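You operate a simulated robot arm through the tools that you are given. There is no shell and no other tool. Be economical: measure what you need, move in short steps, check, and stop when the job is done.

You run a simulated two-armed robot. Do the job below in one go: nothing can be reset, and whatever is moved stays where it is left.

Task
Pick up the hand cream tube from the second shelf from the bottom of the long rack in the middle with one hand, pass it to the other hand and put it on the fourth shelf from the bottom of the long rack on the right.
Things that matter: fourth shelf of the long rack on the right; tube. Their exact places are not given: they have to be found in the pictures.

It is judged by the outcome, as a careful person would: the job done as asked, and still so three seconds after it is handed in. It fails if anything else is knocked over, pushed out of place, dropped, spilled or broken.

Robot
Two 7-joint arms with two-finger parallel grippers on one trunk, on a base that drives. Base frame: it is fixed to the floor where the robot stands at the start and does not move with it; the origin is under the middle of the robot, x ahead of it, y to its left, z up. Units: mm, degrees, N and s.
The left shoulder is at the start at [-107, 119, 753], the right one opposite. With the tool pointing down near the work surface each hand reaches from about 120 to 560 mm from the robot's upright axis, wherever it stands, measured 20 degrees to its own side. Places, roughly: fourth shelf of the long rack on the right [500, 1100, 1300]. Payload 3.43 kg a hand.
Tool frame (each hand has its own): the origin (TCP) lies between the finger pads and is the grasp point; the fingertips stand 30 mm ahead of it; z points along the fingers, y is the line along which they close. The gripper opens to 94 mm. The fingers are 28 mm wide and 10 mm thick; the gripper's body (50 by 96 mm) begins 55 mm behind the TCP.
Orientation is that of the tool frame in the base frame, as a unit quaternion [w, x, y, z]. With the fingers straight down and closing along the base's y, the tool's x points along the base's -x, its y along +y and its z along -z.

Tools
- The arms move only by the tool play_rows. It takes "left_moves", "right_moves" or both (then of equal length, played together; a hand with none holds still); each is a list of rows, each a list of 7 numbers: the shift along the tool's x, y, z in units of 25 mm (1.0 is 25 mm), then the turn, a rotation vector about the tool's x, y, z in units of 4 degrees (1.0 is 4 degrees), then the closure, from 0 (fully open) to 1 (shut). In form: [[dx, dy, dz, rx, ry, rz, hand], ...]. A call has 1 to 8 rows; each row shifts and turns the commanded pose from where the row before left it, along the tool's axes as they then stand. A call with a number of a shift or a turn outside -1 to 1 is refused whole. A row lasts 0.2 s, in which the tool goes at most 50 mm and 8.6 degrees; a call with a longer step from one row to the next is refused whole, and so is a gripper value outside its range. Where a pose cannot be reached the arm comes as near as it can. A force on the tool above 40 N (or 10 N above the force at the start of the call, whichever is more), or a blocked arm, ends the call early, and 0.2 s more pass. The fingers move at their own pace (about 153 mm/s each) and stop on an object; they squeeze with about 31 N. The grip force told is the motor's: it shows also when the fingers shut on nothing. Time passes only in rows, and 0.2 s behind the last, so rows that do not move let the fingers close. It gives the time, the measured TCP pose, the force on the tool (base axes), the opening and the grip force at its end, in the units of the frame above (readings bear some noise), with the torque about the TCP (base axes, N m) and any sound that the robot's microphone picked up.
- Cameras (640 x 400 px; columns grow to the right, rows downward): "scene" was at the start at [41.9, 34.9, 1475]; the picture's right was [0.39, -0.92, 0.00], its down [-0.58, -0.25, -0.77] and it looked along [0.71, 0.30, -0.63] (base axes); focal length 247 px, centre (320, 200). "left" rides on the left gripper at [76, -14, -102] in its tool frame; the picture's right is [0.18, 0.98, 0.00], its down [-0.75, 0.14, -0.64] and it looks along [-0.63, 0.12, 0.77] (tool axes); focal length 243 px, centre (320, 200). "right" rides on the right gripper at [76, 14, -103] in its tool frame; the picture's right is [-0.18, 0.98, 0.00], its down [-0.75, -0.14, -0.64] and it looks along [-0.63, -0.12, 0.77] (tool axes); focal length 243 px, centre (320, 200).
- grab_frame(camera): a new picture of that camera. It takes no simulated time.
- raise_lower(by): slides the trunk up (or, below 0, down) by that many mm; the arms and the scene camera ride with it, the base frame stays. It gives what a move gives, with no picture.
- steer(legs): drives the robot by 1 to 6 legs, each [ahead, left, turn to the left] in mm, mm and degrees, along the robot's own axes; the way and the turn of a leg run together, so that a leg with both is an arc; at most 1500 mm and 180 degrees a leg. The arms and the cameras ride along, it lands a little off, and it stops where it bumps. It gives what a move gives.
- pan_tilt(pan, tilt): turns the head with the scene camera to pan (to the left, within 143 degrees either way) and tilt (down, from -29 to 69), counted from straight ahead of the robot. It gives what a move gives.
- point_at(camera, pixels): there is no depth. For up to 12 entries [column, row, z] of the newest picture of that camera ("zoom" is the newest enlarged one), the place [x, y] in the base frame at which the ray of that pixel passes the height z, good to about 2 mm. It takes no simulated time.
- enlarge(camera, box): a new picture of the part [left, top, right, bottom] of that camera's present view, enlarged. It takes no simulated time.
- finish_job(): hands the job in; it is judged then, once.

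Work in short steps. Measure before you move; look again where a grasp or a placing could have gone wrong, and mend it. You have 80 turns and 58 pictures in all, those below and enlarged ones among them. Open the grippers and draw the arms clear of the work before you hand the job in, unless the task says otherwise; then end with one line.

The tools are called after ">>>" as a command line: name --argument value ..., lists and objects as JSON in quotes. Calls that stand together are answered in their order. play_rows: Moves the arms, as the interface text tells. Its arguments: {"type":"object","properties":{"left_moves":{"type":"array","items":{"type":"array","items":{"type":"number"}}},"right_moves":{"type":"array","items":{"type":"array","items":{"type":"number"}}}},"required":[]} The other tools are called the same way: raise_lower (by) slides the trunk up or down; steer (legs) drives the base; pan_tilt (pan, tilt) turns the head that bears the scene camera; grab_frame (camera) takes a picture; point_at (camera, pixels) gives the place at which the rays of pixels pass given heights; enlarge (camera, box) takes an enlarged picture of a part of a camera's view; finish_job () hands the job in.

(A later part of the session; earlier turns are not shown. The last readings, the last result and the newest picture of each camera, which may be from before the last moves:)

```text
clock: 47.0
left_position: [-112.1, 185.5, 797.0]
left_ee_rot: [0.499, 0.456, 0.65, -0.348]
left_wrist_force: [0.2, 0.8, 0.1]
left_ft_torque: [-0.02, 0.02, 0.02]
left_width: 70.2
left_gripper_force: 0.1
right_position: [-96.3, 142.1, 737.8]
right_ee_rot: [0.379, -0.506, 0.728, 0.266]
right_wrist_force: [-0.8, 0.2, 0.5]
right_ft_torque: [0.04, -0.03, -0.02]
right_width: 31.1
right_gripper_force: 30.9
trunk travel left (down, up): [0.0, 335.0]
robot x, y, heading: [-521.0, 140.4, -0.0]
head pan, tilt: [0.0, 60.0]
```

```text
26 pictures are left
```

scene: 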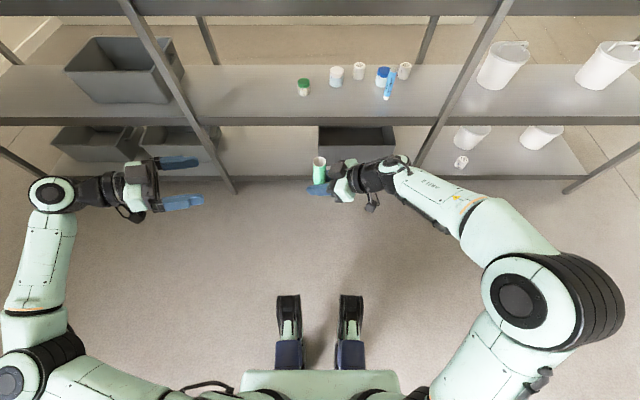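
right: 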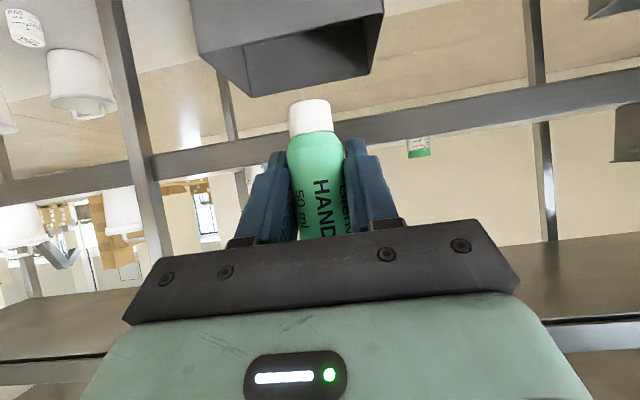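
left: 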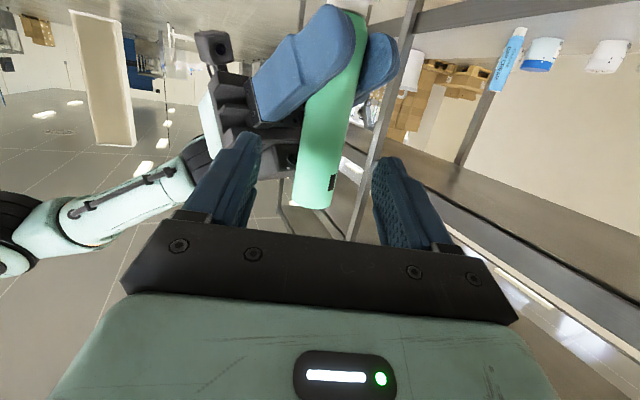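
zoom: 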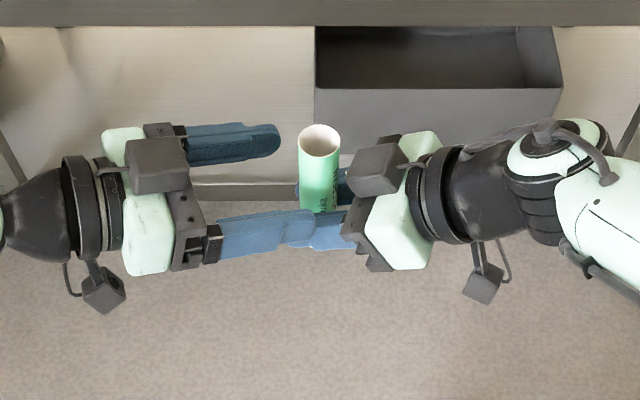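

Clear so far; right palm bar is close ahead of the left tips, so I go only 32 mm further (tube 15 mm ahead of left TCP) and close.

>>> play_rows --left_moves '[[-0.166, 0, 0.618, 0, 0, 0, 0.25], [-0.166, 0, 0.618, 0, 0, 0, 0.25], [0, 0, 0, 0, 0, 0, 0.45], [0, 0, 0, 0, 0, 0, 0.6], [0, 0, 0, 0, 0, 0, 0.75], [0, 0, 0, 0, 0, 0, 0.9], [0, 0, 0, 0, 0, 0, 0.9]]'

>>> enlarge --camera "scene" --box '[220, 120, 420, 240]'

>>> grab_frame --camera "left"

```text
clock: 48.6
left_position: [-101.1, 157.8, 796.5]
left_ee_rot: [0.499, 0.455, 0.65, -0.349]
left_wrist_force: [-5.6, 14.7, -4.7]
left_ft_torque: [0.52, 0.38, 0.0]
left_width: 27.8
left_gripper_force: 30.4
right_position: [-95.9, 142.4, 739.0]
right_ee_rot: [0.379, -0.507, 0.727, 0.265]
right_wrist_force: [5.3, -13.8, 4.1]
right_ft_torque: [0.34, -0.07, -0.07]
right_width: 31.3
right_gripper_force: 30.8
trunk travel left (down, up): [0.0, 335.0]
robot x, y, heading: [-523.4, 140.9, -0.3]
head pan, tilt: [0.0, 60.0]
```

```text
3.20 times, centred on (320, 180) of scene
```

zoom: 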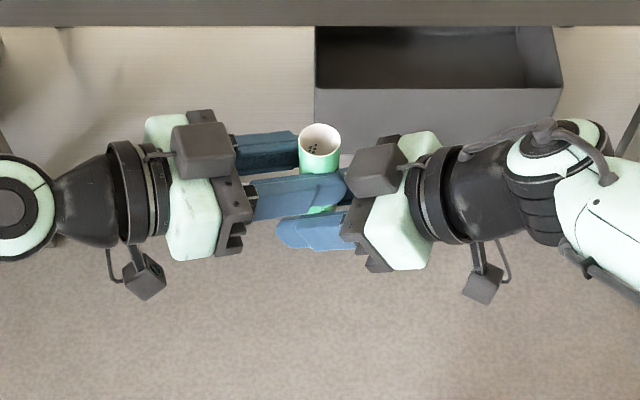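

```text
24 pictures are left
```

left: 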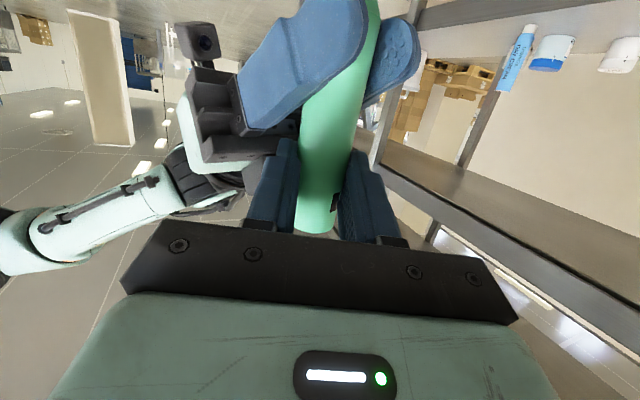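

Left holds (width 27.8, 30 N); ~15 N pushes between the hands. I open the right hand while the left stays closed.

>>> play_rows --right_moves '[[0, 0, 0, 0, 0, 0, 0.6], [0, 0, 0, 0, 0, 0, 0.4], [0, 0, 0, 0, 0, 0, 0.2], [0, 0, 0, 0, 0, 0, 0.2]]' --left_moves '[[0, 0, 0, 0, 0, 0, 0.95], [0, 0, 0, 0, 0, 0, 0.95], [0, 0, 0, 0, 0, 0, 0.95], [0, 0, 0, 0, 0, 0, 0.95]]'

>>> enlarge --camera "scene" --box '[220, 120, 420, 240]'

>>> grab_frame --camera "left"

```text
clock: 49.6
left_position: [-99.8, 156.5, 797.3]
left_ee_rot: [0.499, 0.455, 0.649, -0.349]
left_wrist_force: [8.2, 3.6, -3.3]
left_ft_torque: [0.12, -0.02, 0.3]
left_width: 27.9
left_gripper_force: 30.7
right_position: [-95.2, 141.7, 739.1]
right_ee_rot: [0.379, -0.508, 0.726, 0.268]
right_wrist_force: [-9.2, -3.4, 4.0]
right_ft_torque: [0.12, -0.52, -0.15]
right_width: 75.3
right_gripper_force: 0.1
trunk travel left (down, up): [0.0, 335.0]
robot x, y, heading: [-524.8, 141.5, -0.3]
head pan, tilt: [0.0, 60.0]
```

```text
3.20 times, centred on (320, 180) of scene
```

zoom: 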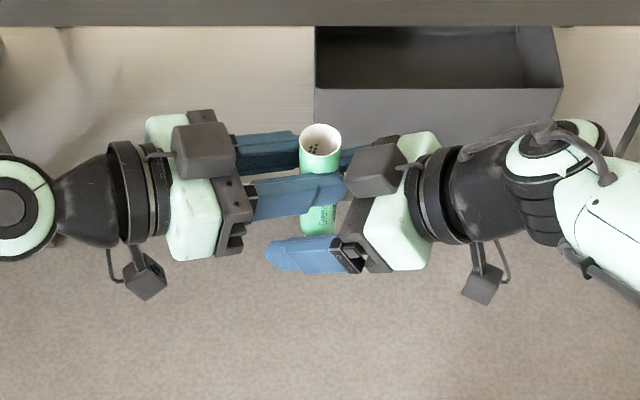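

```text
22 pictures are left
```

left: 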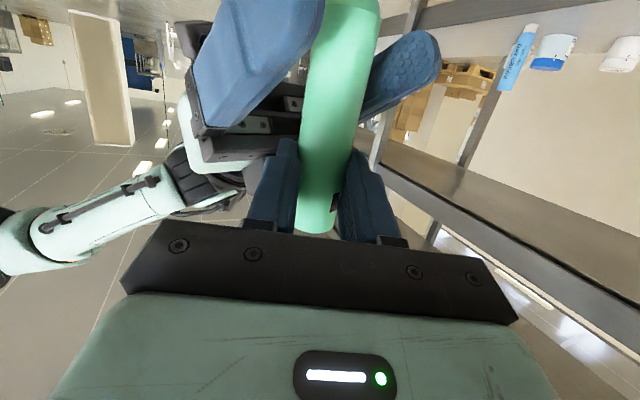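

The tube stays in the left hand. I withdraw the right hand horizontally backwards along its own heading.

>>> play_rows --right_moves '[[0.228, 0, -0.328, 0, 0, 0, 0.2], [0.456, 0, -0.656, 0, 0, 0, 0.2], [0.57, 0, -0.82, 0, 0, 0, 0.2], [0.57, 0, -0.82, 0, 0, 0, 0.2], [0.57, 0, -0.82, 0, 0, 0, 0.2], [0.57, 0, -0.82, 0, 0, 0, 0.2]]'

>>> enlarge --camera "scene" --box '[220, 120, 460, 270]'

>>> grab_frame --camera "right"

```text
clock: 51.0
left_position: [-101.3, 156.5, 798.2]
left_ee_rot: [0.498, 0.456, 0.649, -0.349]
left_wrist_force: [0.3, -0.2, 0.0]
left_ft_torque: [-0.03, -0.02, 0.04]
left_width: 27.7
left_gripper_force: 31.0
right_position: [-139.8, 20.1, 738.5]
right_ee_rot: [0.379, -0.507, 0.727, 0.266]
right_wrist_force: [-0.7, -0.3, -0.2]
right_ft_torque: [0.0, 0.05, -0.02]
right_width: 75.4
right_gripper_force: 0.0
trunk travel left (down, up): [0.0, 335.0]
robot x, y, heading: [-524.0, 145.1, -0.4]
head pan, tilt: [0.0, 60.0]
```

```text
2.67 times, centred on (340, 195) of scene
```

zoom: 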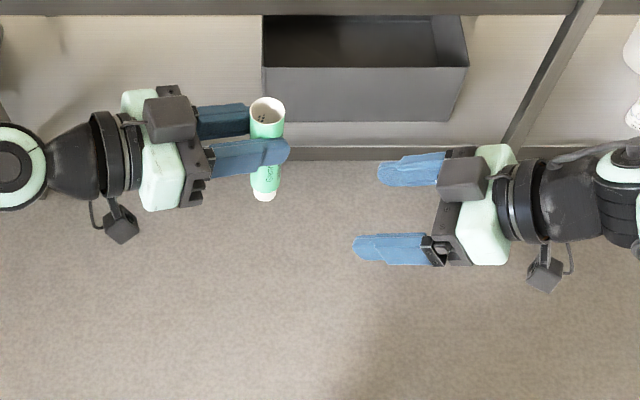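

```text
20 pictures are left
```

right: 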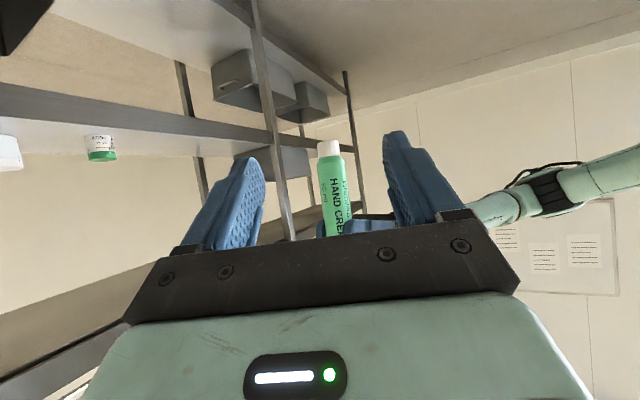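

The tube is alone in the left hand. I check its uprightness and begin yawing the left hand back to straight ahead while tucking the right hand.

>>> point_at --camera "zoom" --pixels '[[264, 197, 699], [267, 109, 818]]'

>>> play_rows --left_moves '[[0, 0, 0, -0.966, 0, -0.26, 0.95], [0, 0, 0, -0.966, 0, -0.26, 0.95], [0, 0, 0, -0.966, 0, -0.26, 0.95], [0, 0, 0, -0.966, 0, -0.26, 0.95], [0, 0, 0, -0.966, 0, -0.26, 0.95], [0, 0, 0, -0.966, 0, -0.26, 0.95], [0, 0, 0, -0.966, 0, -0.26, 0.95], [0, 0, 0, -0.966, 0, -0.26, 0.95]]' --right_moves '[[0.57, 0, -0.82, 0.82, 0, 0.57, 0.2], [0.57, 0, -0.82, 0.82, 0, 0.57, 0.2], [0, 0, 0, 0.82, 0, 0.57, 0.2], [0, 0, 0, 0.82, 0, 0.57, 0.2], [0, 0, 0, 0.82, 0, 0.57, 0.2], [0, 0, 0, 0.82, 0, 0.57, 0.2], [0, 0, 0, 0.82, 0, 0.57, 0.2], [0, 0, 0, 0.82, 0, 0.57, 0.2]]'

>>> play_rows --left_moves '[[0, 0, 0, -0.966, 0, -0.26, 0.95], [0, 0, 0, -0.966, 0, -0.26, 0.95], [0, 0, 0, -0.966, 0, -0.26, 0.95], [0, 0, 0, -0.966, 0, -0.26, 0.95], [0, 0, 0, -0.966, 0, -0.26, 0.95], [0, 0, 0, -0.966, 0, -0.26, 0.95], [0, 0, 0, -0.966, 0, -0.26, 0.95], [0, 0, 0, -0.966, 0, -0.26, 0.95]]' --right_moves '[[0, 0, 0, 0.82, 0, 0.57, 0.2], [0, 0, 0, 0.82, 0, 0.57, 0.2], [0, 0, 0, 0.82, 0, 0.57, 0.2], [0, 0, 0, 0.82, 0, 0.57, 0.2], [0, 0, 0, 0.82, 0, 0.57, 0.2], [0, 0, 0, 0.82, 0, 0.57, 0.2], [0, 0, 0, 0.82, 0, 0.57, 0.2], [0, 0, 0, 0.82, 0, 0.57, 0.2]]'

>>> play_rows --left_moves '[[0, 0, 0, -0.966, 0, -0.26, 0.95], [0, 0, 0, -0.483, 0, -0.13, 0.95]]'

>>> raise_lower --by 335

>>> pan_tilt --pan 35 --tilt 20

>>> grab_frame --camera "scene"

```text
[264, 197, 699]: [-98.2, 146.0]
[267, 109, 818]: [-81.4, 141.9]
```

```text
clock: 52.8
left_position: [-100.5, 156.1, 797.2]
left_ee_rot: [0.576, 0.259, 0.749, -0.199]
left_wrist_force: [-0.3, 0.1, -0.4]
left_ft_torque: [0.03, 0.04, 0.0]
left_width: 27.6
left_gripper_force: 31.1
right_position: [-158.0, -26.4, 739.3]
right_ee_rot: [0.437, -0.287, 0.839, 0.151]
right_wrist_force: [0.5, 0.0, -0.3]
right_ft_torque: [-0.02, -0.04, -0.02]
right_width: 75.0
right_gripper_force: 0.0
trunk travel left (down, up): [0.0, 335.0]
robot x, y, heading: [-524.4, 142.6, 0.2]
head pan, tilt: [0.0, 60.0]
```

```text
clock: 54.6
left_position: [-102.5, 158.1, 798.4]
left_ee_rot: [0.599, 0.153, 0.777, -0.118]
left_wrist_force: [0.4, -0.7, -0.1]
left_ft_torque: [0.01, 0.02, -0.01]
left_width: 27.7
left_gripper_force: 31.8
left hand out of reach, approached as far as the arm can: row 5, 6, 7, 8
right_position: [-158.0, -26.4, 740.1]
right_ee_rot: [0.464, -0.069, 0.882, 0.037]
right_wrist_force: [1.1, 0.3, -0.2]
right_ft_torque: [0.0, 0.02, 0.0]
right_width: 74.9
right_gripper_force: 0.0
right hand out of reach, approached as far as the arm can: row 5
trunk travel left (down, up): [0.0, 335.0]
robot x, y, heading: [-521.8, 140.4, -0.3]
head pan, tilt: [0.0, 60.0]
```

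```text
clock: 55.2
left_position: [-104.5, 176.7, 799.2]
left_ee_rot: [0.6, 0.141, 0.78, -0.11]
left_wrist_force: [-0.5, -0.7, -0.9]
left_ft_torque: [0.02, -0.01, 0.0]
left_width: 27.6
left_gripper_force: 31.0
left hand out of reach, approached as far as the arm can: row 1, 2
right_position: [-158.0, -25.6, 740.0]
right_ee_rot: [0.463, -0.069, 0.883, 0.038]
right_wrist_force: [0.3, 0.6, -0.1]
right_ft_torque: [-0.03, -0.04, 0.01]
right_width: 75.1
right_gripper_force: 0.0
trunk travel left (down, up): [0.0, 335.0]
robot x, y, heading: [-521.3, 144.5, -0.0]
head pan, tilt: [0.0, 60.0]
```

```text
clock: 58.5
left_position: [-105.0, 175.1, 1132.8]
left_ee_rot: [0.6, 0.141, 0.78, -0.109]
left_wrist_force: [-0.3, 0.0, -0.9]
left_ft_torque: [-0.01, 0.01, 0.05]
left_width: 27.7
left_gripper_force: 31.3
right_position: [-160.3, -25.7, 1074.1]
right_ee_rot: [0.463, -0.07, 0.883, 0.038]
right_wrist_force: [-0.2, 0.8, -0.3]
right_ft_torque: [-0.01, -0.02, -0.01]
right_width: 75.3
right_gripper_force: 0.1
trunk travel left (down, up): [-335.0, 0.0]
robot x, y, heading: [-526.1, 143.4, -0.1]
head pan, tilt: [0.0, 60.0]
```

```text
clock: 59.6
left_position: [-105.0, 175.1, 1133.1]
left_ee_rot: [0.6, 0.141, 0.779, -0.11]
left_wrist_force: [0.0, -0.5, 0.1]
left_ft_torque: [-0.02, -0.01, 0.01]
left_width: 27.8
left_gripper_force: 31.4
right_position: [-158.8, -26.6, 1074.3]
right_ee_rot: [0.463, -0.069, 0.883, 0.038]
right_wrist_force: [-1.1, -0.2, -0.7]
right_ft_torque: [0.01, -0.04, -0.03]
right_width: 75.1
right_gripper_force: 0.1
trunk travel left (down, up): [-335.0, 0.0]
robot x, y, heading: [-524.3, 140.5, -0.1]
head pan, tilt: [35.0, 20.0]
```

```text
19 pictures are left
```

scene: 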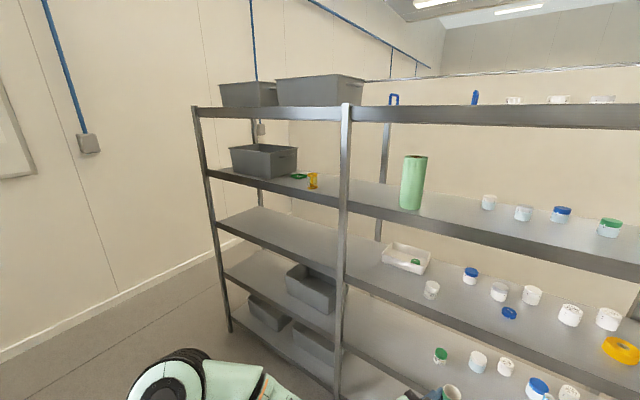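

Shelf 4 of the target bay shows a grey bin (263,160), a green lid (299,176) and a yellow item (313,180). I measure the bay and then drive left for a near look.

>>> point_at --camera "scene" --pixels '[[345, 203, 1320], [208, 169, 1320], [345, 203, 1300], [208, 169, 1300], [313, 188, 1320], [300, 179, 1320], [265, 179, 1320], [297, 172, 1320], [233, 168, 1320]]'

>>> steer --legs '[[-50, 800, 0]]'

>>> pan_tilt --pan 0 --tilt 25

>>> grab_frame --camera "scene"

```text
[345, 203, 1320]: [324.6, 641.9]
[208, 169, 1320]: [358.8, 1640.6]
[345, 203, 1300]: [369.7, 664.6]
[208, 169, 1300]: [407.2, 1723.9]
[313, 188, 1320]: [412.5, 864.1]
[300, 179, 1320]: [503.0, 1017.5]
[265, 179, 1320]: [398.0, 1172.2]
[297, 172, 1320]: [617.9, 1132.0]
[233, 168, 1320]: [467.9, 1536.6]
```

```text
clock: 67.0
left_position: [-154.8, 974.0, 1133.4]
left_ee_rot: [0.6, 0.139, 0.78, -0.108]
left_wrist_force: [0.9, -1.2, 0.7]
left_ft_torque: [0.01, 0.03, 0.02]
left_width: 27.8
left_gripper_force: 31.1
right_position: [-208.6, 772.3, 1074.0]
right_ee_rot: [0.463, -0.071, 0.883, 0.038]
right_wrist_force: [0.0, 0.6, 0.0]
right_ft_torque: [0.03, 0.0, 0.01]
right_width: 75.2
right_gripper_force: 0.0
trunk travel left (down, up): [-335.0, 0.0]
robot x, y, heading: [-572.2, 940.7, 0.0]
head pan, tilt: [35.0, 20.0]
```

```text
clock: 68.0
left_position: [-153.4, 974.5, 1133.4]
left_ee_rot: [0.6, 0.139, 0.78, -0.108]
left_wrist_force: [0.2, -0.3, 0.1]
left_ft_torque: [-0.01, -0.01, -0.01]
left_width: 27.8
left_gripper_force: 30.9
right_position: [-208.1, 772.2, 1074.7]
right_ee_rot: [0.463, -0.07, 0.883, 0.038]
right_wrist_force: [0.4, -0.8, -0.2]
right_ft_torque: [0.03, 0.04, 0.02]
right_width: 75.2
right_gripper_force: 0.1
trunk travel left (down, up): [-335.0, 0.0]
robot x, y, heading: [-573.0, 937.5, 0.1]
head pan, tilt: [0.0, 25.0]
```

```text
18 pictures are left
```

scene: 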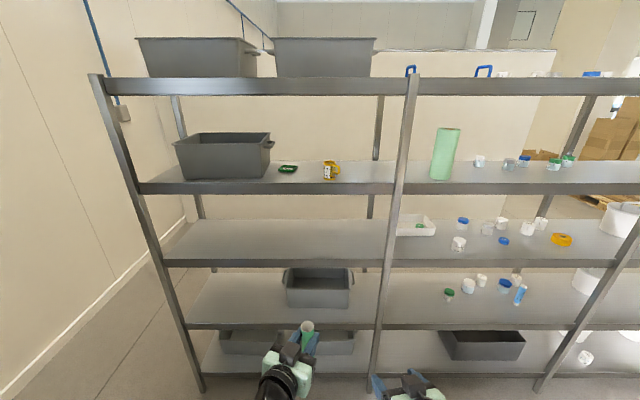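

>>> enlarge --camera "scene" --box '[160, 120, 420, 210]'

>>> point_at --camera "scene" --pixels '[[272, 176, 1320], [288, 172, 1320], [328, 178, 1320], [338, 177, 1320], [265, 184, 1320], [265, 184, 1310], [180, 179, 1320], [395, 182, 1320]]'

```text
2.46 times, centred on (290, 165) of scene
```

zoom: 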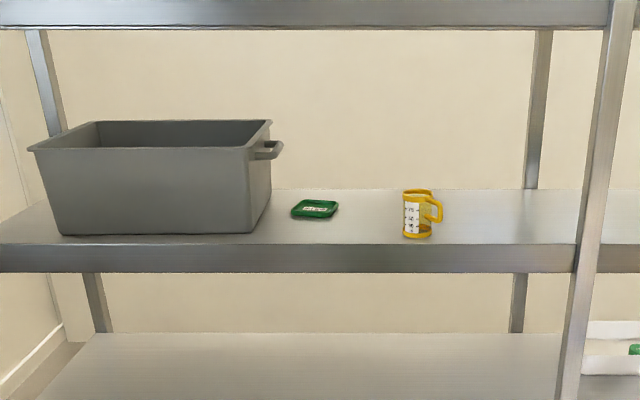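

```text
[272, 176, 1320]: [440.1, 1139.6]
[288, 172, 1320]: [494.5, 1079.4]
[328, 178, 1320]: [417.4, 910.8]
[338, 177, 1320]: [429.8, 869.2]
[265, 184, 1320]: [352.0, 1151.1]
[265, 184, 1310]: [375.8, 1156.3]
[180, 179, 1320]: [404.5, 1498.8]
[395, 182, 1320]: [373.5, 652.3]
```

Free spot on shelf 4 (z≈1322, edge x≈357): between green lid (y≈1050+) and yellow mug (y≤915), so about (440, 985). I raise the left hand ~310 mm and move it outward.

>>> play_rows --left_moves '[[-0.927, 0.4, -0.25, 0, 0, 0, 0.95], [-0.927, 0.4, -0.25, 0, 0, 0, 0.95], [-0.927, 0.4, -0.25, 0, 0, 0, 0.95], [-0.927, 0.4, -0.25, 0, 0, 0, 0.95], [-0.927, 0.4, -0.25, 0, 0, 0, 0.95], [-0.927, 0.4, -0.25, 0, 0, 0, 0.95], [-0.927, 0.4, -0.25, 0, 0, 0, 0.95], [-0.927, 0.4, -0.25, 0, 0, 0, 0.95]]'

>>> play_rows --left_moves '[[-0.927, 0.4, -0.25, 0, 0, 0, 0.95], [-0.927, 0.4, -0.25, 0, 0, 0, 0.95], [-0.927, 0.4, -0.25, 0, 0, 0, 0.95], [-0.927, 0.4, -0.25, 0, 0, 0, 0.95], [-0.927, 0.4, -0.25, 0, 0, 0, 0.95]]'

>>> play_rows --left_moves '[[0, 0, 0, -0.966, 0, -0.26, 0.95], [0, 0, 0, -0.966, 0, -0.26, 0.95], [0, 0, 0, -0.966, 0, -0.26, 0.95], [0, 0, 0, -0.966, 0, -0.26, 0.95], [0, 0, 0, -0.966, 0, -0.26, 0.95]]'

>>> grab_frame --camera "scene"

>>> grab_frame --camera "left"

```text
clock: 69.8
left_position: [-127.5, 1049.3, 1325.1]
left_ee_rot: [0.601, 0.139, 0.78, -0.108]
left_wrist_force: [-0.8, 0.3, 0.0]
left_ft_torque: [0.0, -0.01, -0.01]
left_width: 27.9
left_gripper_force: 30.7
right_position: [-208.1, 772.4, 1073.2]
right_ee_rot: [0.463, -0.071, 0.882, 0.039]
right_wrist_force: [0.3, 0.2, 0.2]
right_ft_torque: [0.02, 0.02, 0.04]
right_width: 75.3
right_gripper_force: 0.1
trunk travel left (down, up): [-335.0, 0.0]
robot x, y, heading: [-573.5, 937.2, 0.4]
head pan, tilt: [0.0, 25.0]
```

```text
clock: 71.0
left_position: [-110.1, 1097.3, 1444.7]
left_ee_rot: [0.6, 0.139, 0.78, -0.108]
left_wrist_force: [-0.2, 0.3, -0.5]
left_ft_torque: [-0.03, -0.02, -0.01]
left_width: 27.9
left_gripper_force: 31.0
right_position: [-207.3, 773.2, 1075.2]
right_ee_rot: [0.463, -0.07, 0.883, 0.038]
right_wrist_force: [-1.1, 0.4, 0.2]
right_ft_torque: [-0.01, -0.01, -0.01]
right_width: 75.0
right_gripper_force: 0.0
trunk travel left (down, up): [-335.0, 0.0]
robot x, y, heading: [-570.6, 938.6, -0.2]
head pan, tilt: [0.0, 25.0]
```

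```text
clock: 72.2
left_position: [-110.3, 1096.0, 1446.4]
left_ee_rot: [0.61, 0.001, 0.792, -0.003]
left_wrist_force: [-0.2, -0.5, 0.3]
left_ft_torque: [-0.05, -0.01, 0.03]
left_width: 27.9
left_gripper_force: 31.3
right_position: [-207.7, 771.2, 1074.9]
right_ee_rot: [0.463, -0.071, 0.882, 0.039]
right_wrist_force: [-0.1, 0.6, 0.1]
right_ft_torque: [0.0, 0.03, 0.0]
right_width: 75.3
right_gripper_force: 0.1
trunk travel left (down, up): [-335.0, 0.0]
robot x, y, heading: [-572.2, 937.7, -0.2]
head pan, tilt: [0.0, 25.0]
```

```text
16 pictures are left
```

scene: 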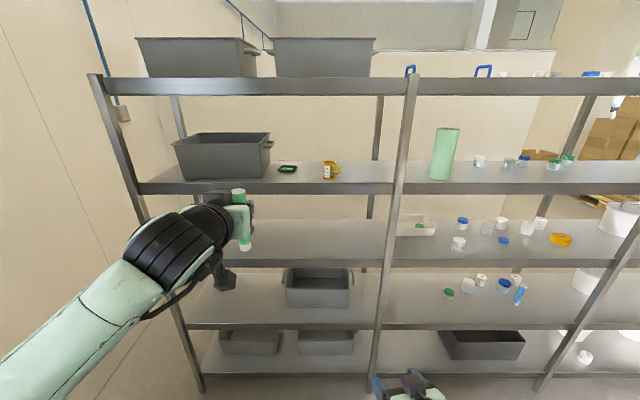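

```text
15 pictures are left
```

left: 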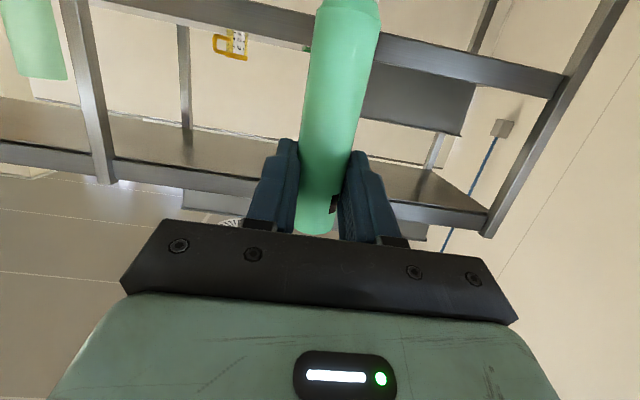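

Pose is straight ahead at z≈1446. I enlarge to check the tube's tilt and base.

>>> enlarge --camera "scene" --box '[195, 170, 291, 260]'

```text
4.44 times, centred on (243, 215) of scene
```

zoom: 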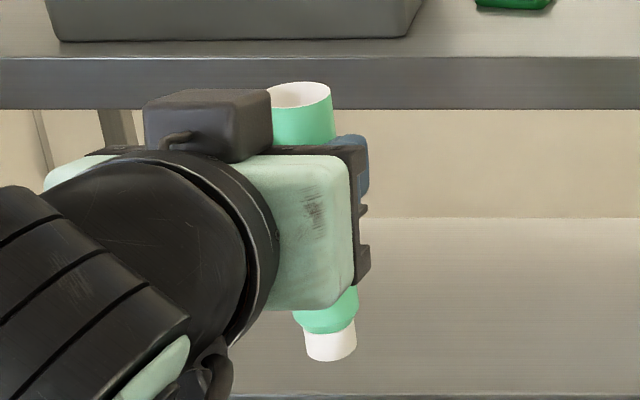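

>>> point_at --camera "zoom" --pixels '[[331, 350, 1348], [331, 350, 1352], [331, 350, 1344], [300, 95, 1467], [300, 95, 1463], [300, 95, 1471]]'

```text
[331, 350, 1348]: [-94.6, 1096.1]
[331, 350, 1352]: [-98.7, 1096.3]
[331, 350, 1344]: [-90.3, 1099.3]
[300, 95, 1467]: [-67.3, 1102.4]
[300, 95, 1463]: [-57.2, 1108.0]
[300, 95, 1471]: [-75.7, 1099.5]
```

Forward tilt of the tube is uncertain (point estimates hinge on height). I bring the right hand's camera to a side view of the tube to measure it.

>>> play_rows --right_moves '[[-0.67, 0, -0.467, -0.82, 0, -0.57, 0.2], [-0.67, 0, -0.467, -0.82, 0, -0.57, 0.2], [-0.67, 0, -0.467, -0.82, 0, -0.57, 0.2], [-0.67, 0, -0.467, -0.82, 0, -0.57, 0.2], [-0.67, 0, -0.467, -0.82, 0, -0.57, 0.2], [-0.67, 0, -0.467, -0.82, 0, -0.57, 0.2], [-0.67, 0, -0.467, -0.82, 0, -0.57, 0.2], [-0.67, 0, -0.467, -0.82, 0, -0.57, 0.2]]'

>>> play_rows --right_moves '[[-0.67, 0, -0.467, -0.82, 0, -0.57, 0.2], [-0.67, 0, -0.467, -0.82, 0, -0.57, 0.2], [-0.67, 0, -0.467, -0.82, 0, -0.57, 0.2], [-0.67, 0, -0.467, -0.82, 0, -0.57, 0.2], [-0.67, 0, -0.467, -0.82, 0, -0.57, 0.2], [-0.67, 0, -0.467, -0.82, 0, -0.57, 0.2], [-0.67, 0, -0.467, -0.82, 0, -0.57, 0.2], [-0.67, 0, -0.467, -0.82, 0, -0.57, 0.2]]'

>>> play_rows --right_moves '[[-0.26, 0, 0.37, -0.82, 0, -0.57, 0.2], [-0.26, 0, 0.37, -0.82, 0, -0.57, 0.2], [-0.26, 0, 0.37, -0.82, 0, -0.57, 0.2], [-0.26, 0, 0.37, -0.82, 0, -0.57, 0.2]]'

>>> grab_frame --camera "right"

```text
clock: 74.0
left_position: [-111.0, 1096.5, 1444.8]
left_ee_rot: [0.61, 0.002, 0.792, -0.003]
left_wrist_force: [0.3, 0.2, 0.0]
left_ft_torque: [0.02, 0.0, -0.01]
left_width: 28.1
left_gripper_force: 30.4
right_position: [-209.3, 771.1, 1237.6]
right_ee_rot: [0.434, -0.314, 0.828, 0.165]
right_wrist_force: [0.3, 0.3, 0.3]
right_ft_torque: [-0.03, -0.02, 0.01]
right_width: 75.2
right_gripper_force: 0.0
trunk travel left (down, up): [-335.0, 0.0]
robot x, y, heading: [-574.6, 941.7, 0.1]
head pan, tilt: [0.0, 25.0]
```

```text
clock: 75.8
left_position: [-108.8, 1097.9, 1445.3]
left_ee_rot: [0.612, 0.002, 0.791, -0.004]
left_wrist_force: [0.0, -0.6, -0.3]
left_ft_torque: [0.02, -0.01, -0.02]
left_width: 28.1
left_gripper_force: 30.7
right_position: [-208.0, 771.0, 1403.0]
right_ee_rot: [0.374, -0.529, 0.71, 0.277]
right_wrist_force: [-0.2, 0.1, -0.1]
right_ft_torque: [0.01, 0.0, -0.05]
right_width: 75.3
right_gripper_force: 0.0
trunk travel left (down, up): [-335.0, 0.0]
robot x, y, heading: [-570.6, 935.4, -0.0]
head pan, tilt: [0.0, 25.0]
```

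```text
clock: 76.8
left_position: [-110.7, 1096.8, 1444.5]
left_ee_rot: [0.61, 0.001, 0.793, -0.003]
left_wrist_force: [0.5, -0.6, -1.1]
left_ft_torque: [-0.02, -0.02, 0.01]
left_width: 27.8
left_gripper_force: 31.1
right_position: [-199.4, 814.7, 1402.2]
right_ee_rot: [0.332, -0.622, 0.63, 0.326]
right_wrist_force: [-0.3, -0.5, -0.4]
right_ft_torque: [0.02, 0.01, 0.0]
right_width: 75.2
right_gripper_force: 0.0
trunk travel left (down, up): [-335.0, 0.0]
robot x, y, heading: [-572.2, 941.3, 0.1]
head pan, tilt: [0.0, 25.0]
```

```text
13 pictures are left
```

right: 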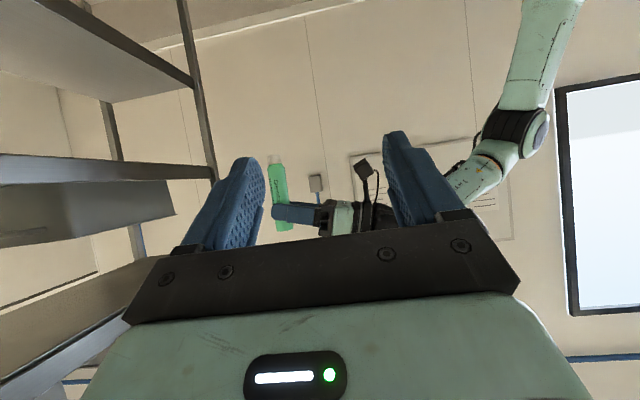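

>>> enlarge --camera "right" --box '[230, 140, 350, 250]'

```text
3.64 times, centred on (290, 195) of right
```

zoom: 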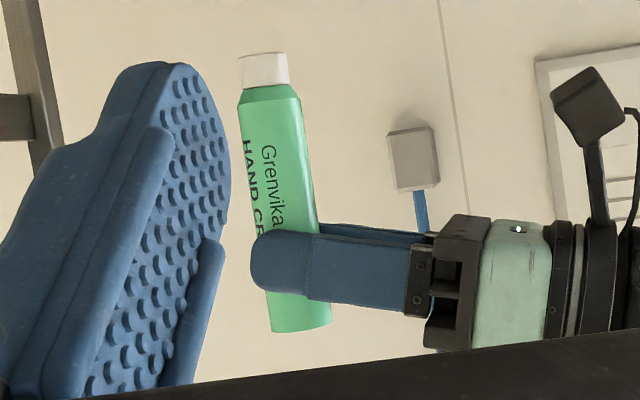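

Side view: tube slope .149 vs expected vertical ≈.158 — upright within 1°. Axis ≈12 mm ahead of left TCP, base ≈95 mm below it. I draw the right hand back and then drive to bring the tube before the spot.

>>> play_rows --right_moves '[[0, 0.75, 0, 0, 0, 0, 0.2], [0, 0.75, 0, 0, 0, 0, 0.2], [0, 0.75, 0, 0, 0, 0, 0.2], [0, 0.75, 0, 0, 0, 0, 0.2], [0, 0.75, 0, 0, 0, 0, 0.2], [0, 0.75, 0, 0, 0, 0, 0.2], [0, 0.75, 0, 0, 0, 0, 0.2]]' --left_moves '[[-0.103, 0, 0.386, 0, 0, 0, 0.95], [-0.103, 0, 0.386, 0, 0, 0, 0.95], [-0.103, 0, 0.386, 0, 0, 0, 0.95], [-0.103, 0, 0.386, 0, 0, 0, 0.95], [-0.103, 0, 0.386, 0, 0, 0, 0.95], [-0.103, 0, 0.386, 0, 0, 0, 0.95], [0, 0, 0, 0, 0, 0, 0.95]]'

>>> steer --legs '[[0, -112, 0], [330, 0, 0]]'

>>> grab_frame --camera "scene"

```text
clock: 78.4
left_position: [-51.5, 1096.3, 1446.2]
left_ee_rot: [0.61, 0.002, 0.792, -0.004]
left_wrist_force: [-0.1, 0.2, 0.3]
left_ft_torque: [0.0, 0.0, 0.0]
left_width: 27.7
left_gripper_force: 31.1
right_position: [-334.0, 815.8, 1403.0]
right_ee_rot: [0.333, -0.621, 0.631, 0.325]
right_wrist_force: [0.2, -0.4, -0.7]
right_ft_torque: [0.01, -0.02, 0.02]
right_width: 75.3
right_gripper_force: 0.0
trunk travel left (down, up): [-335.0, 0.0]
robot x, y, heading: [-572.0, 936.7, 0.5]
head pan, tilt: [0.0, 25.0]
```

```text
clock: 81.8
left_position: [276.2, 983.0, 1444.6]
left_ee_rot: [0.61, 0.003, 0.792, -0.004]
left_wrist_force: [0.0, -0.6, 0.3]
left_ft_torque: [-0.02, -0.04, 0.0]
left_width: 28.0
left_gripper_force: 30.9
right_position: [-6.5, 703.5, 1401.8]
right_ee_rot: [0.332, -0.622, 0.631, 0.324]
right_wrist_force: [-1.2, 0.8, 0.2]
right_ft_torque: [0.02, -0.01, 0.0]
right_width: 75.2
right_gripper_force: 0.1
trunk travel left (down, up): [-335.0, 0.0]
robot x, y, heading: [-246.7, 827.9, 0.1]
head pan, tilt: [0.0, 25.0]
```

```text
11 pictures are left
```

scene: 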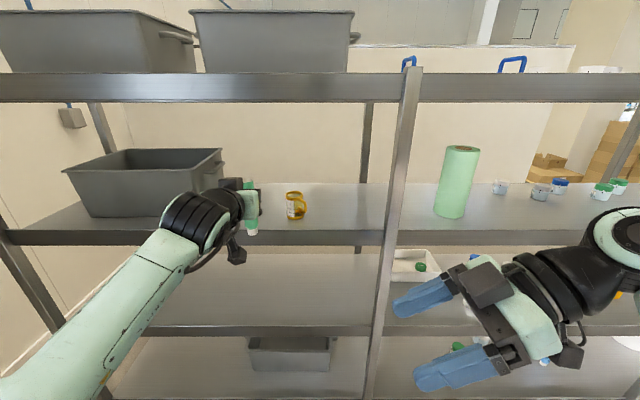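

Now I measure the shelf edge and mug in this nearer view with an enlargement.

>>> enlarge --camera "scene" --box '[200, 150, 360, 250]'

>>> point_at --camera "zoom" --pixels '[[450, 318, 1322], [450, 318, 1330], [450, 318, 1314], [385, 276, 1322], [365, 260, 1322], [425, 270, 1322]]'

```text
4.00 times, centred on (280, 200) of scene
```

zoom: 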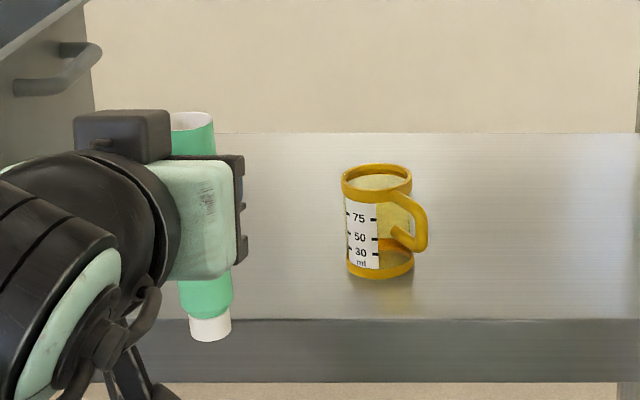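

```text
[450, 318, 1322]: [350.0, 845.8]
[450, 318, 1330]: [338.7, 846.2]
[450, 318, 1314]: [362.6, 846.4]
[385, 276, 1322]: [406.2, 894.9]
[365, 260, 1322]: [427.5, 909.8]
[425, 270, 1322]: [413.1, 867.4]
```

Shelf top ≈1320; mug spans y≈868–920, x≈405–455; path at y≈983 is clear, tube base ~30 mm above the shelf. I drive 152 mm ahead.

>>> steer --legs '[[152, 0, 0]]'

>>> enlarge --camera "scene" --box '[160, 140, 360, 300]'

>>> grab_frame --camera "left"

```text
clock: 83.2
left_position: [426.4, 983.8, 1444.9]
left_ee_rot: [0.61, 0.001, 0.792, -0.003]
left_wrist_force: [-0.5, -0.1, -0.8]
left_ft_torque: [0.0, 0.0, 0.0]
left_width: 28.4
left_gripper_force: 31.3
right_position: [144.4, 703.5, 1401.8]
right_ee_rot: [0.332, -0.622, 0.631, 0.324]
right_wrist_force: [-0.6, -0.1, 1.0]
right_ft_torque: [0.02, -0.02, 0.04]
right_width: 74.9
right_gripper_force: 0.0
trunk travel left (down, up): [-335.0, 0.0]
robot x, y, heading: [-94.2, 829.7, -0.1]
head pan, tilt: [0.0, 25.0]
```

```text
2.50 times, centred on (260, 220) of scene
```

zoom: 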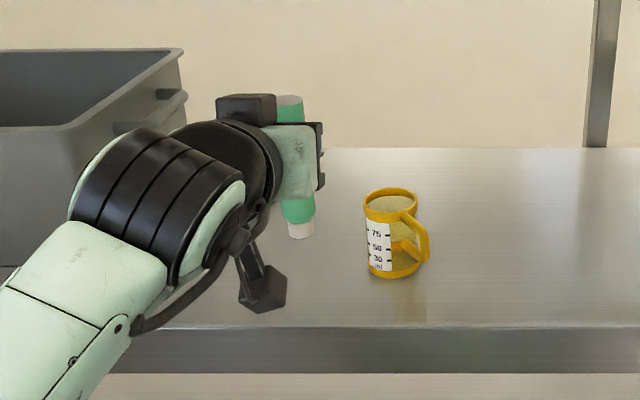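

```text
8 pictures are left
```

left: 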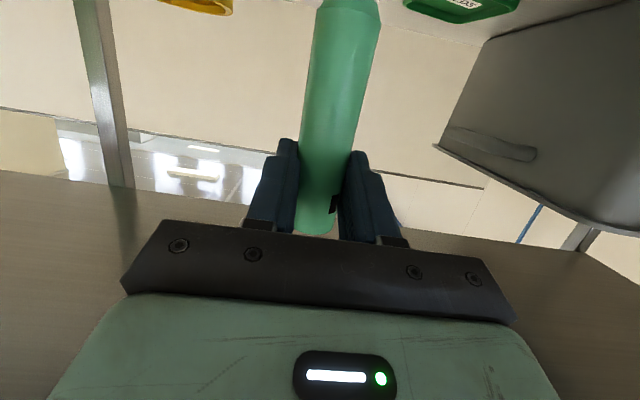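

Clear all round. I lower 22 mm, then creep down watching the force.

>>> play_rows --left_moves '[[0.212, 0, 0.057, 0, 0, 0, 0.95], [0.212, 0, 0.057, 0, 0, 0, 0.95], [0.212, 0, 0.057, 0, 0, 0, 0.95], [0.212, 0, 0.057, 0, 0, 0, 0.95]]'

>>> play_rows --left_moves '[[0.077, 0, 0.021, 0, 0, 0, 0.95], [0, 0, 0, 0, 0, 0, 0.95]]'

>>> play_rows --left_moves '[[0.077, 0, 0.021, 0, 0, 0, 0.95], [0, 0, 0, 0, 0, 0, 0.95]]'

>>> play_rows --left_moves '[[0.077, 0, 0.021, 0, 0, 0, 0.95], [0, 0, 0, 0, 0, 0, 0.95]]'

```text
clock: 84.2
left_position: [428.5, 984.2, 1423.4]
left_ee_rot: [0.611, 0.002, 0.792, -0.003]
left_wrist_force: [0.0, -0.6, -0.6]
left_ft_torque: [0.0, 0.05, 0.01]
left_width: 28.0
left_gripper_force: 30.9
right_position: [146.5, 703.7, 1401.8]
right_ee_rot: [0.332, -0.622, 0.631, 0.324]
right_wrist_force: [-0.1, 0.0, 0.0]
right_ft_torque: [0.01, 0.01, -0.01]
right_width: 75.2
right_gripper_force: 0.0
trunk travel left (down, up): [-335.0, 0.0]
robot x, y, heading: [-93.8, 825.9, -0.1]
head pan, tilt: [0.0, 25.0]
```

```text
clock: 84.8
left_position: [429.1, 983.7, 1422.4]
left_ee_rot: [0.61, 0.001, 0.792, -0.003]
left_wrist_force: [-0.3, 0.5, 0.4]
left_ft_torque: [-0.01, 0.01, 0.01]
left_width: 28.0
left_gripper_force: 31.2
right_position: [145.4, 703.1, 1402.4]
right_ee_rot: [0.332, -0.622, 0.631, 0.324]
right_wrist_force: [-0.7, 0.0, 0.4]
right_ft_torque: [-0.02, -0.02, 0.0]
right_width: 75.1
right_gripper_force: 0.2
trunk travel left (down, up): [-335.0, 0.0]
robot x, y, heading: [-92.5, 830.2, -0.3]
head pan, tilt: [0.0, 25.0]
```

```text
clock: 85.3
left_position: [428.7, 982.3, 1419.6]
left_ee_rot: [0.61, 0.001, 0.792, -0.003]
left_wrist_force: [-0.7, 0.5, 0.3]
left_ft_torque: [0.03, 0.03, 0.0]
left_width: 27.9
left_gripper_force: 31.5
right_position: [146.4, 703.6, 1402.1]
right_ee_rot: [0.333, -0.622, 0.63, 0.325]
right_wrist_force: [-0.4, -0.3, -0.3]
right_ft_torque: [-0.01, -0.03, -0.01]
right_width: 75.3
right_gripper_force: 0.0
trunk travel left (down, up): [-335.0, 0.0]
robot x, y, heading: [-96.7, 825.2, 0.2]
head pan, tilt: [0.0, 25.0]
```

```text
clock: 86.0
left_position: [427.7, 982.7, 1418.7]
left_ee_rot: [0.611, 0.001, 0.792, -0.003]
left_wrist_force: [0.3, 0.3, 0.0]
left_ft_torque: [-0.01, 0.01, 0.01]
left_width: 27.7
left_gripper_force: 30.5
right_position: [146.0, 704.0, 1402.5]
right_ee_rot: [0.333, -0.622, 0.63, 0.325]
right_wrist_force: [0.4, -0.8, -0.3]
right_ft_torque: [0.01, 0.03, 0.0]
right_width: 75.0
right_gripper_force: 0.0
trunk travel left (down, up): [-335.0, 0.0]
robot x, y, heading: [-92.5, 826.3, 0.0]
head pan, tilt: [0.0, 25.0]
```

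No contact yet at 1418.7; I creep on in two more small steps and look.

>>> play_rows --left_moves '[[0.077, 0, 0.021, 0, 0, 0, 0.95], [0, 0, 0, 0, 0, 0, 0.95]]'

>>> play_rows --left_moves '[[0.077, 0, 0.021, 0, 0, 0, 0.95], [0, 0, 0, 0, 0, 0, 0.95]]'

>>> enlarge --camera "scene" --box '[240, 170, 340, 260]'

```text
clock: 86.5
left_position: [429.6, 983.8, 1414.6]
left_ee_rot: [0.611, 0.001, 0.792, -0.003]
left_wrist_force: [0.2, 0.0, 0.3]
left_ft_torque: [-0.01, -0.01, 0.0]
left_width: 27.6
left_gripper_force: 31.1
right_position: [146.5, 702.4, 1403.6]
right_ee_rot: [0.333, -0.621, 0.63, 0.325]
right_wrist_force: [-0.1, 0.1, 0.2]
right_ft_torque: [0.01, 0.02, -0.02]
right_width: 75.3
right_gripper_force: 0.0
trunk travel left (down, up): [-335.0, 0.0]
robot x, y, heading: [-91.6, 827.8, -0.2]
head pan, tilt: [0.0, 25.0]
```

```text
clock: 87.2
left_position: [429.3, 984.1, 1414.1]
left_ee_rot: [0.61, 0.002, 0.793, -0.004]
left_wrist_force: [-0.5, 0.4, -1.2]
left_ft_torque: [0.01, 0.0, 0.02]
left_width: 27.9
left_gripper_force: 30.5
right_position: [146.2, 703.9, 1402.2]
right_ee_rot: [0.333, -0.622, 0.631, 0.324]
right_wrist_force: [1.1, -0.2, -0.2]
right_ft_torque: [0.0, -0.02, 0.01]
right_width: 75.3
right_gripper_force: 0.0
trunk travel left (down, up): [-335.0, 0.0]
robot x, y, heading: [-94.5, 827.9, -0.2]
head pan, tilt: [0.0, 25.0]
```

```text
4.44 times, centred on (290, 215) of scene
```

zoom: 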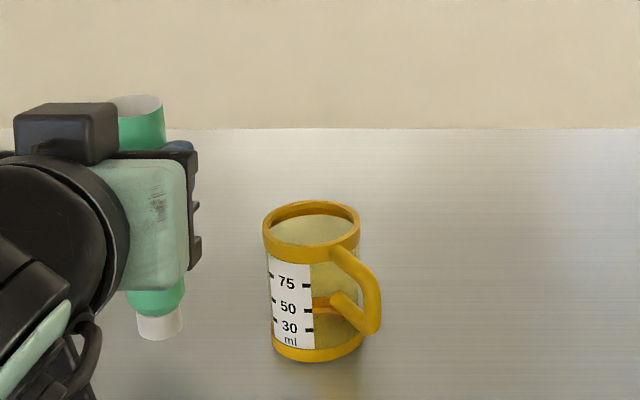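

>>> point_at --camera "zoom" --pixels '[[162, 340, 1320], [162, 340, 1316], [162, 340, 1324], [162, 340, 1312], [310, 361, 1320]]'

>>> play_rows --left_moves '[[0.06, 0, 0.016, 0, 0, 0, 0.95], [0, 0, 0, 0, 0, 0, 0.95]]'

>>> play_rows --left_moves '[[0.06, 0, 0.016, 0, 0, 0, 0.95], [0, 0, 0, 0, 0, 0, 0.95]]'

```text
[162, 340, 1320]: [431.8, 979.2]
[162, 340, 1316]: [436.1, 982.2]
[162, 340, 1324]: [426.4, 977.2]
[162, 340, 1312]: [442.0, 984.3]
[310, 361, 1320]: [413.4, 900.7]
```

```text
clock: 87.8
left_position: [428.3, 983.4, 1411.3]
left_ee_rot: [0.61, 0.002, 0.792, -0.004]
left_wrist_force: [0.4, 0.7, 0.3]
left_ft_torque: [-0.01, 0.0, -0.02]
left_width: 27.8
left_gripper_force: 30.5
right_position: [146.6, 703.9, 1401.5]
right_ee_rot: [0.333, -0.621, 0.631, 0.324]
right_wrist_force: [-1.8, 0.1, 0.3]
right_ft_torque: [0.04, 0.01, 0.0]
right_width: 75.3
right_gripper_force: 0.1
trunk travel left (down, up): [-335.0, 0.0]
robot x, y, heading: [-94.1, 826.4, 0.0]
head pan, tilt: [0.0, 25.0]
```

```text
clock: 88.3
left_position: [428.7, 984.2, 1410.6]
left_ee_rot: [0.61, 0.002, 0.792, -0.004]
left_wrist_force: [0.5, 0.0, 0.5]
left_ft_torque: [0.0, -0.01, -0.01]
left_width: 27.8
left_gripper_force: 31.1
right_position: [145.7, 704.0, 1402.7]
right_ee_rot: [0.333, -0.621, 0.631, 0.324]
right_wrist_force: [1.2, -1.5, -0.9]
right_ft_torque: [0.0, -0.01, 0.02]
right_width: 75.1
right_gripper_force: 0.1
trunk travel left (down, up): [-335.0, 0.0]
robot x, y, heading: [-96.4, 824.3, -0.1]
head pan, tilt: [0.0, 25.0]
```

Still free at 1410.6; I keep creeping down in 1.5 mm steps until contact shows.

>>> play_rows --left_moves '[[0.06, 0, 0.016, 0, 0, 0, 0.95], [0, 0, 0, 0, 0, 0, 0.95]]'

>>> play_rows --left_moves '[[0.06, 0, 0.016, 0, 0, 0, 0.95], [0, 0, 0, 0, 0, 0, 0.95]]'

>>> play_rows --left_moves '[[0.06, 0, 0.016, 0, 0, 0, 0.95], [0, 0, 0, 0, 0, 0, 0.95]]'

```text
clock: 89.0
left_position: [429.0, 983.8, 1408.8]
left_ee_rot: [0.61, 0.002, 0.792, -0.004]
left_wrist_force: [-0.3, 0.2, -1.2]
left_ft_torque: [-0.03, -0.02, 0.01]
left_width: 27.7
left_gripper_force: 30.8
right_position: [147.1, 703.5, 1401.8]
right_ee_rot: [0.333, -0.622, 0.631, 0.324]
right_wrist_force: [-0.4, -1.0, -0.5]
right_ft_torque: [0.04, 0.0, 0.01]
right_width: 75.5
right_gripper_force: 0.1
trunk travel left (down, up): [-335.0, 0.0]
robot x, y, heading: [-95.8, 826.4, 0.3]
head pan, tilt: [0.0, 25.0]
```

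```text
clock: 89.5
left_position: [429.0, 982.1, 1408.2]
left_ee_rot: [0.61, 0.002, 0.793, -0.004]
left_wrist_force: [0.2, -0.4, 0.0]
left_ft_torque: [-0.03, 0.01, -0.03]
left_width: 28.0
left_gripper_force: 30.6
right_position: [146.0, 703.7, 1403.3]
right_ee_rot: [0.333, -0.622, 0.631, 0.324]
right_wrist_force: [0.6, -0.8, 0.3]
right_ft_torque: [-0.02, 0.0, -0.02]
right_width: 75.2
right_gripper_force: 0.0
trunk travel left (down, up): [-335.0, 0.0]
robot x, y, heading: [-93.6, 822.9, -0.0]
head pan, tilt: [0.0, 25.0]
```

```text
clock: 90.2
left_position: [429.5, 982.8, 1405.7]
left_ee_rot: [0.611, 0.002, 0.792, -0.004]
left_wrist_force: [0.0, 0.4, 0.2]
left_ft_torque: [0.02, 0.01, -0.02]
left_width: 27.9
left_gripper_force: 30.9
right_position: [145.3, 703.5, 1401.7]
right_ee_rot: [0.333, -0.621, 0.631, 0.325]
right_wrist_force: [0.4, -0.5, -0.6]
right_ft_torque: [0.01, 0.01, -0.02]
right_width: 75.3
right_gripper_force: 0.1
trunk travel left (down, up): [-335.0, 0.0]
robot x, y, heading: [-89.9, 827.2, -0.2]
head pan, tilt: [0.0, 25.0]
```

No contact at 1405.7; continuing.

>>> play_rows --left_moves '[[0.06, 0, 0.016, 0, 0, 0, 0.95], [0, 0, 0, 0, 0, 0, 0.95]]'

>>> play_rows --left_moves '[[0.06, 0, 0.016, 0, 0, 0, 0.95], [0, 0, 0, 0, 0, 0, 0.95]]'

>>> play_rows --left_moves '[[0.06, 0, 0.016, 0, 0, 0, 0.95], [0, 0, 0, 0, 0, 0, 0.95]]'

>>> enlarge --camera "scene" --box '[240, 170, 340, 260]'

```text
clock: 90.8
left_position: [429.3, 982.8, 1404.7]
left_ee_rot: [0.61, 0.001, 0.792, -0.003]
left_wrist_force: [-0.6, 0.3, -0.5]
left_ft_torque: [0.0, 0.02, 0.01]
left_width: 28.0
left_gripper_force: 30.7
right_position: [145.5, 704.0, 1402.7]
right_ee_rot: [0.333, -0.621, 0.631, 0.324]
right_wrist_force: [-0.4, -0.3, 0.7]
right_ft_torque: [-0.03, -0.02, 0.01]
right_width: 75.2
right_gripper_force: 0.1
trunk travel left (down, up): [-335.0, 0.0]
robot x, y, heading: [-96.3, 829.0, -0.2]
head pan, tilt: [0.0, 25.0]
```

```text
clock: 91.3
left_position: [428.8, 983.4, 1403.9]
left_ee_rot: [0.61, 0.003, 0.792, -0.005]
left_wrist_force: [-0.2, -0.3, -0.2]
left_ft_torque: [0.04, -0.02, 0.01]
left_width: 27.9
left_gripper_force: 30.7
right_position: [145.3, 703.7, 1402.3]
right_ee_rot: [0.333, -0.622, 0.63, 0.324]
right_wrist_force: [0.3, 0.5, -0.5]
right_ft_torque: [0.01, -0.01, 0.04]
right_width: 75.4
right_gripper_force: 0.0
trunk travel left (down, up): [-335.0, 0.0]
robot x, y, heading: [-94.8, 829.2, 0.0]
head pan, tilt: [0.0, 25.0]
```

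```text
clock: 92.0
left_position: [428.0, 982.8, 1401.8]
left_ee_rot: [0.61, 0.001, 0.792, -0.003]
left_wrist_force: [-0.5, -0.3, -0.4]
left_ft_torque: [-0.02, 0.0, 0.03]
left_width: 27.7
left_gripper_force: 30.7
right_position: [145.6, 704.0, 1401.7]
right_ee_rot: [0.334, -0.621, 0.631, 0.323]
right_wrist_force: [-0.1, 0.0, 0.3]
right_ft_torque: [0.02, -0.01, 0.01]
right_width: 75.2
right_gripper_force: 0.1
trunk travel left (down, up): [-335.0, 0.0]
robot x, y, heading: [-90.5, 826.0, -0.2]
head pan, tilt: [0.0, 25.0]
```

```text
4.44 times, centred on (290, 215) of scene
```

zoom: 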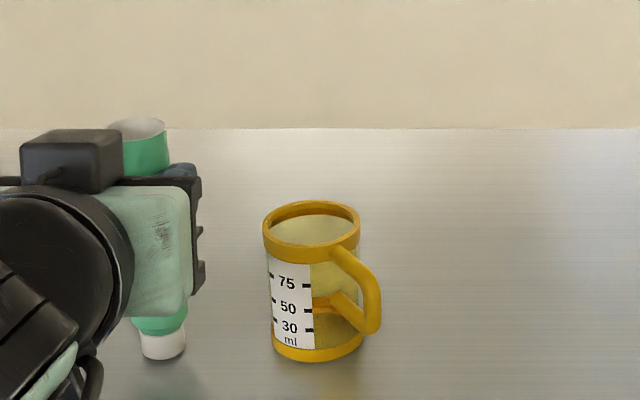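

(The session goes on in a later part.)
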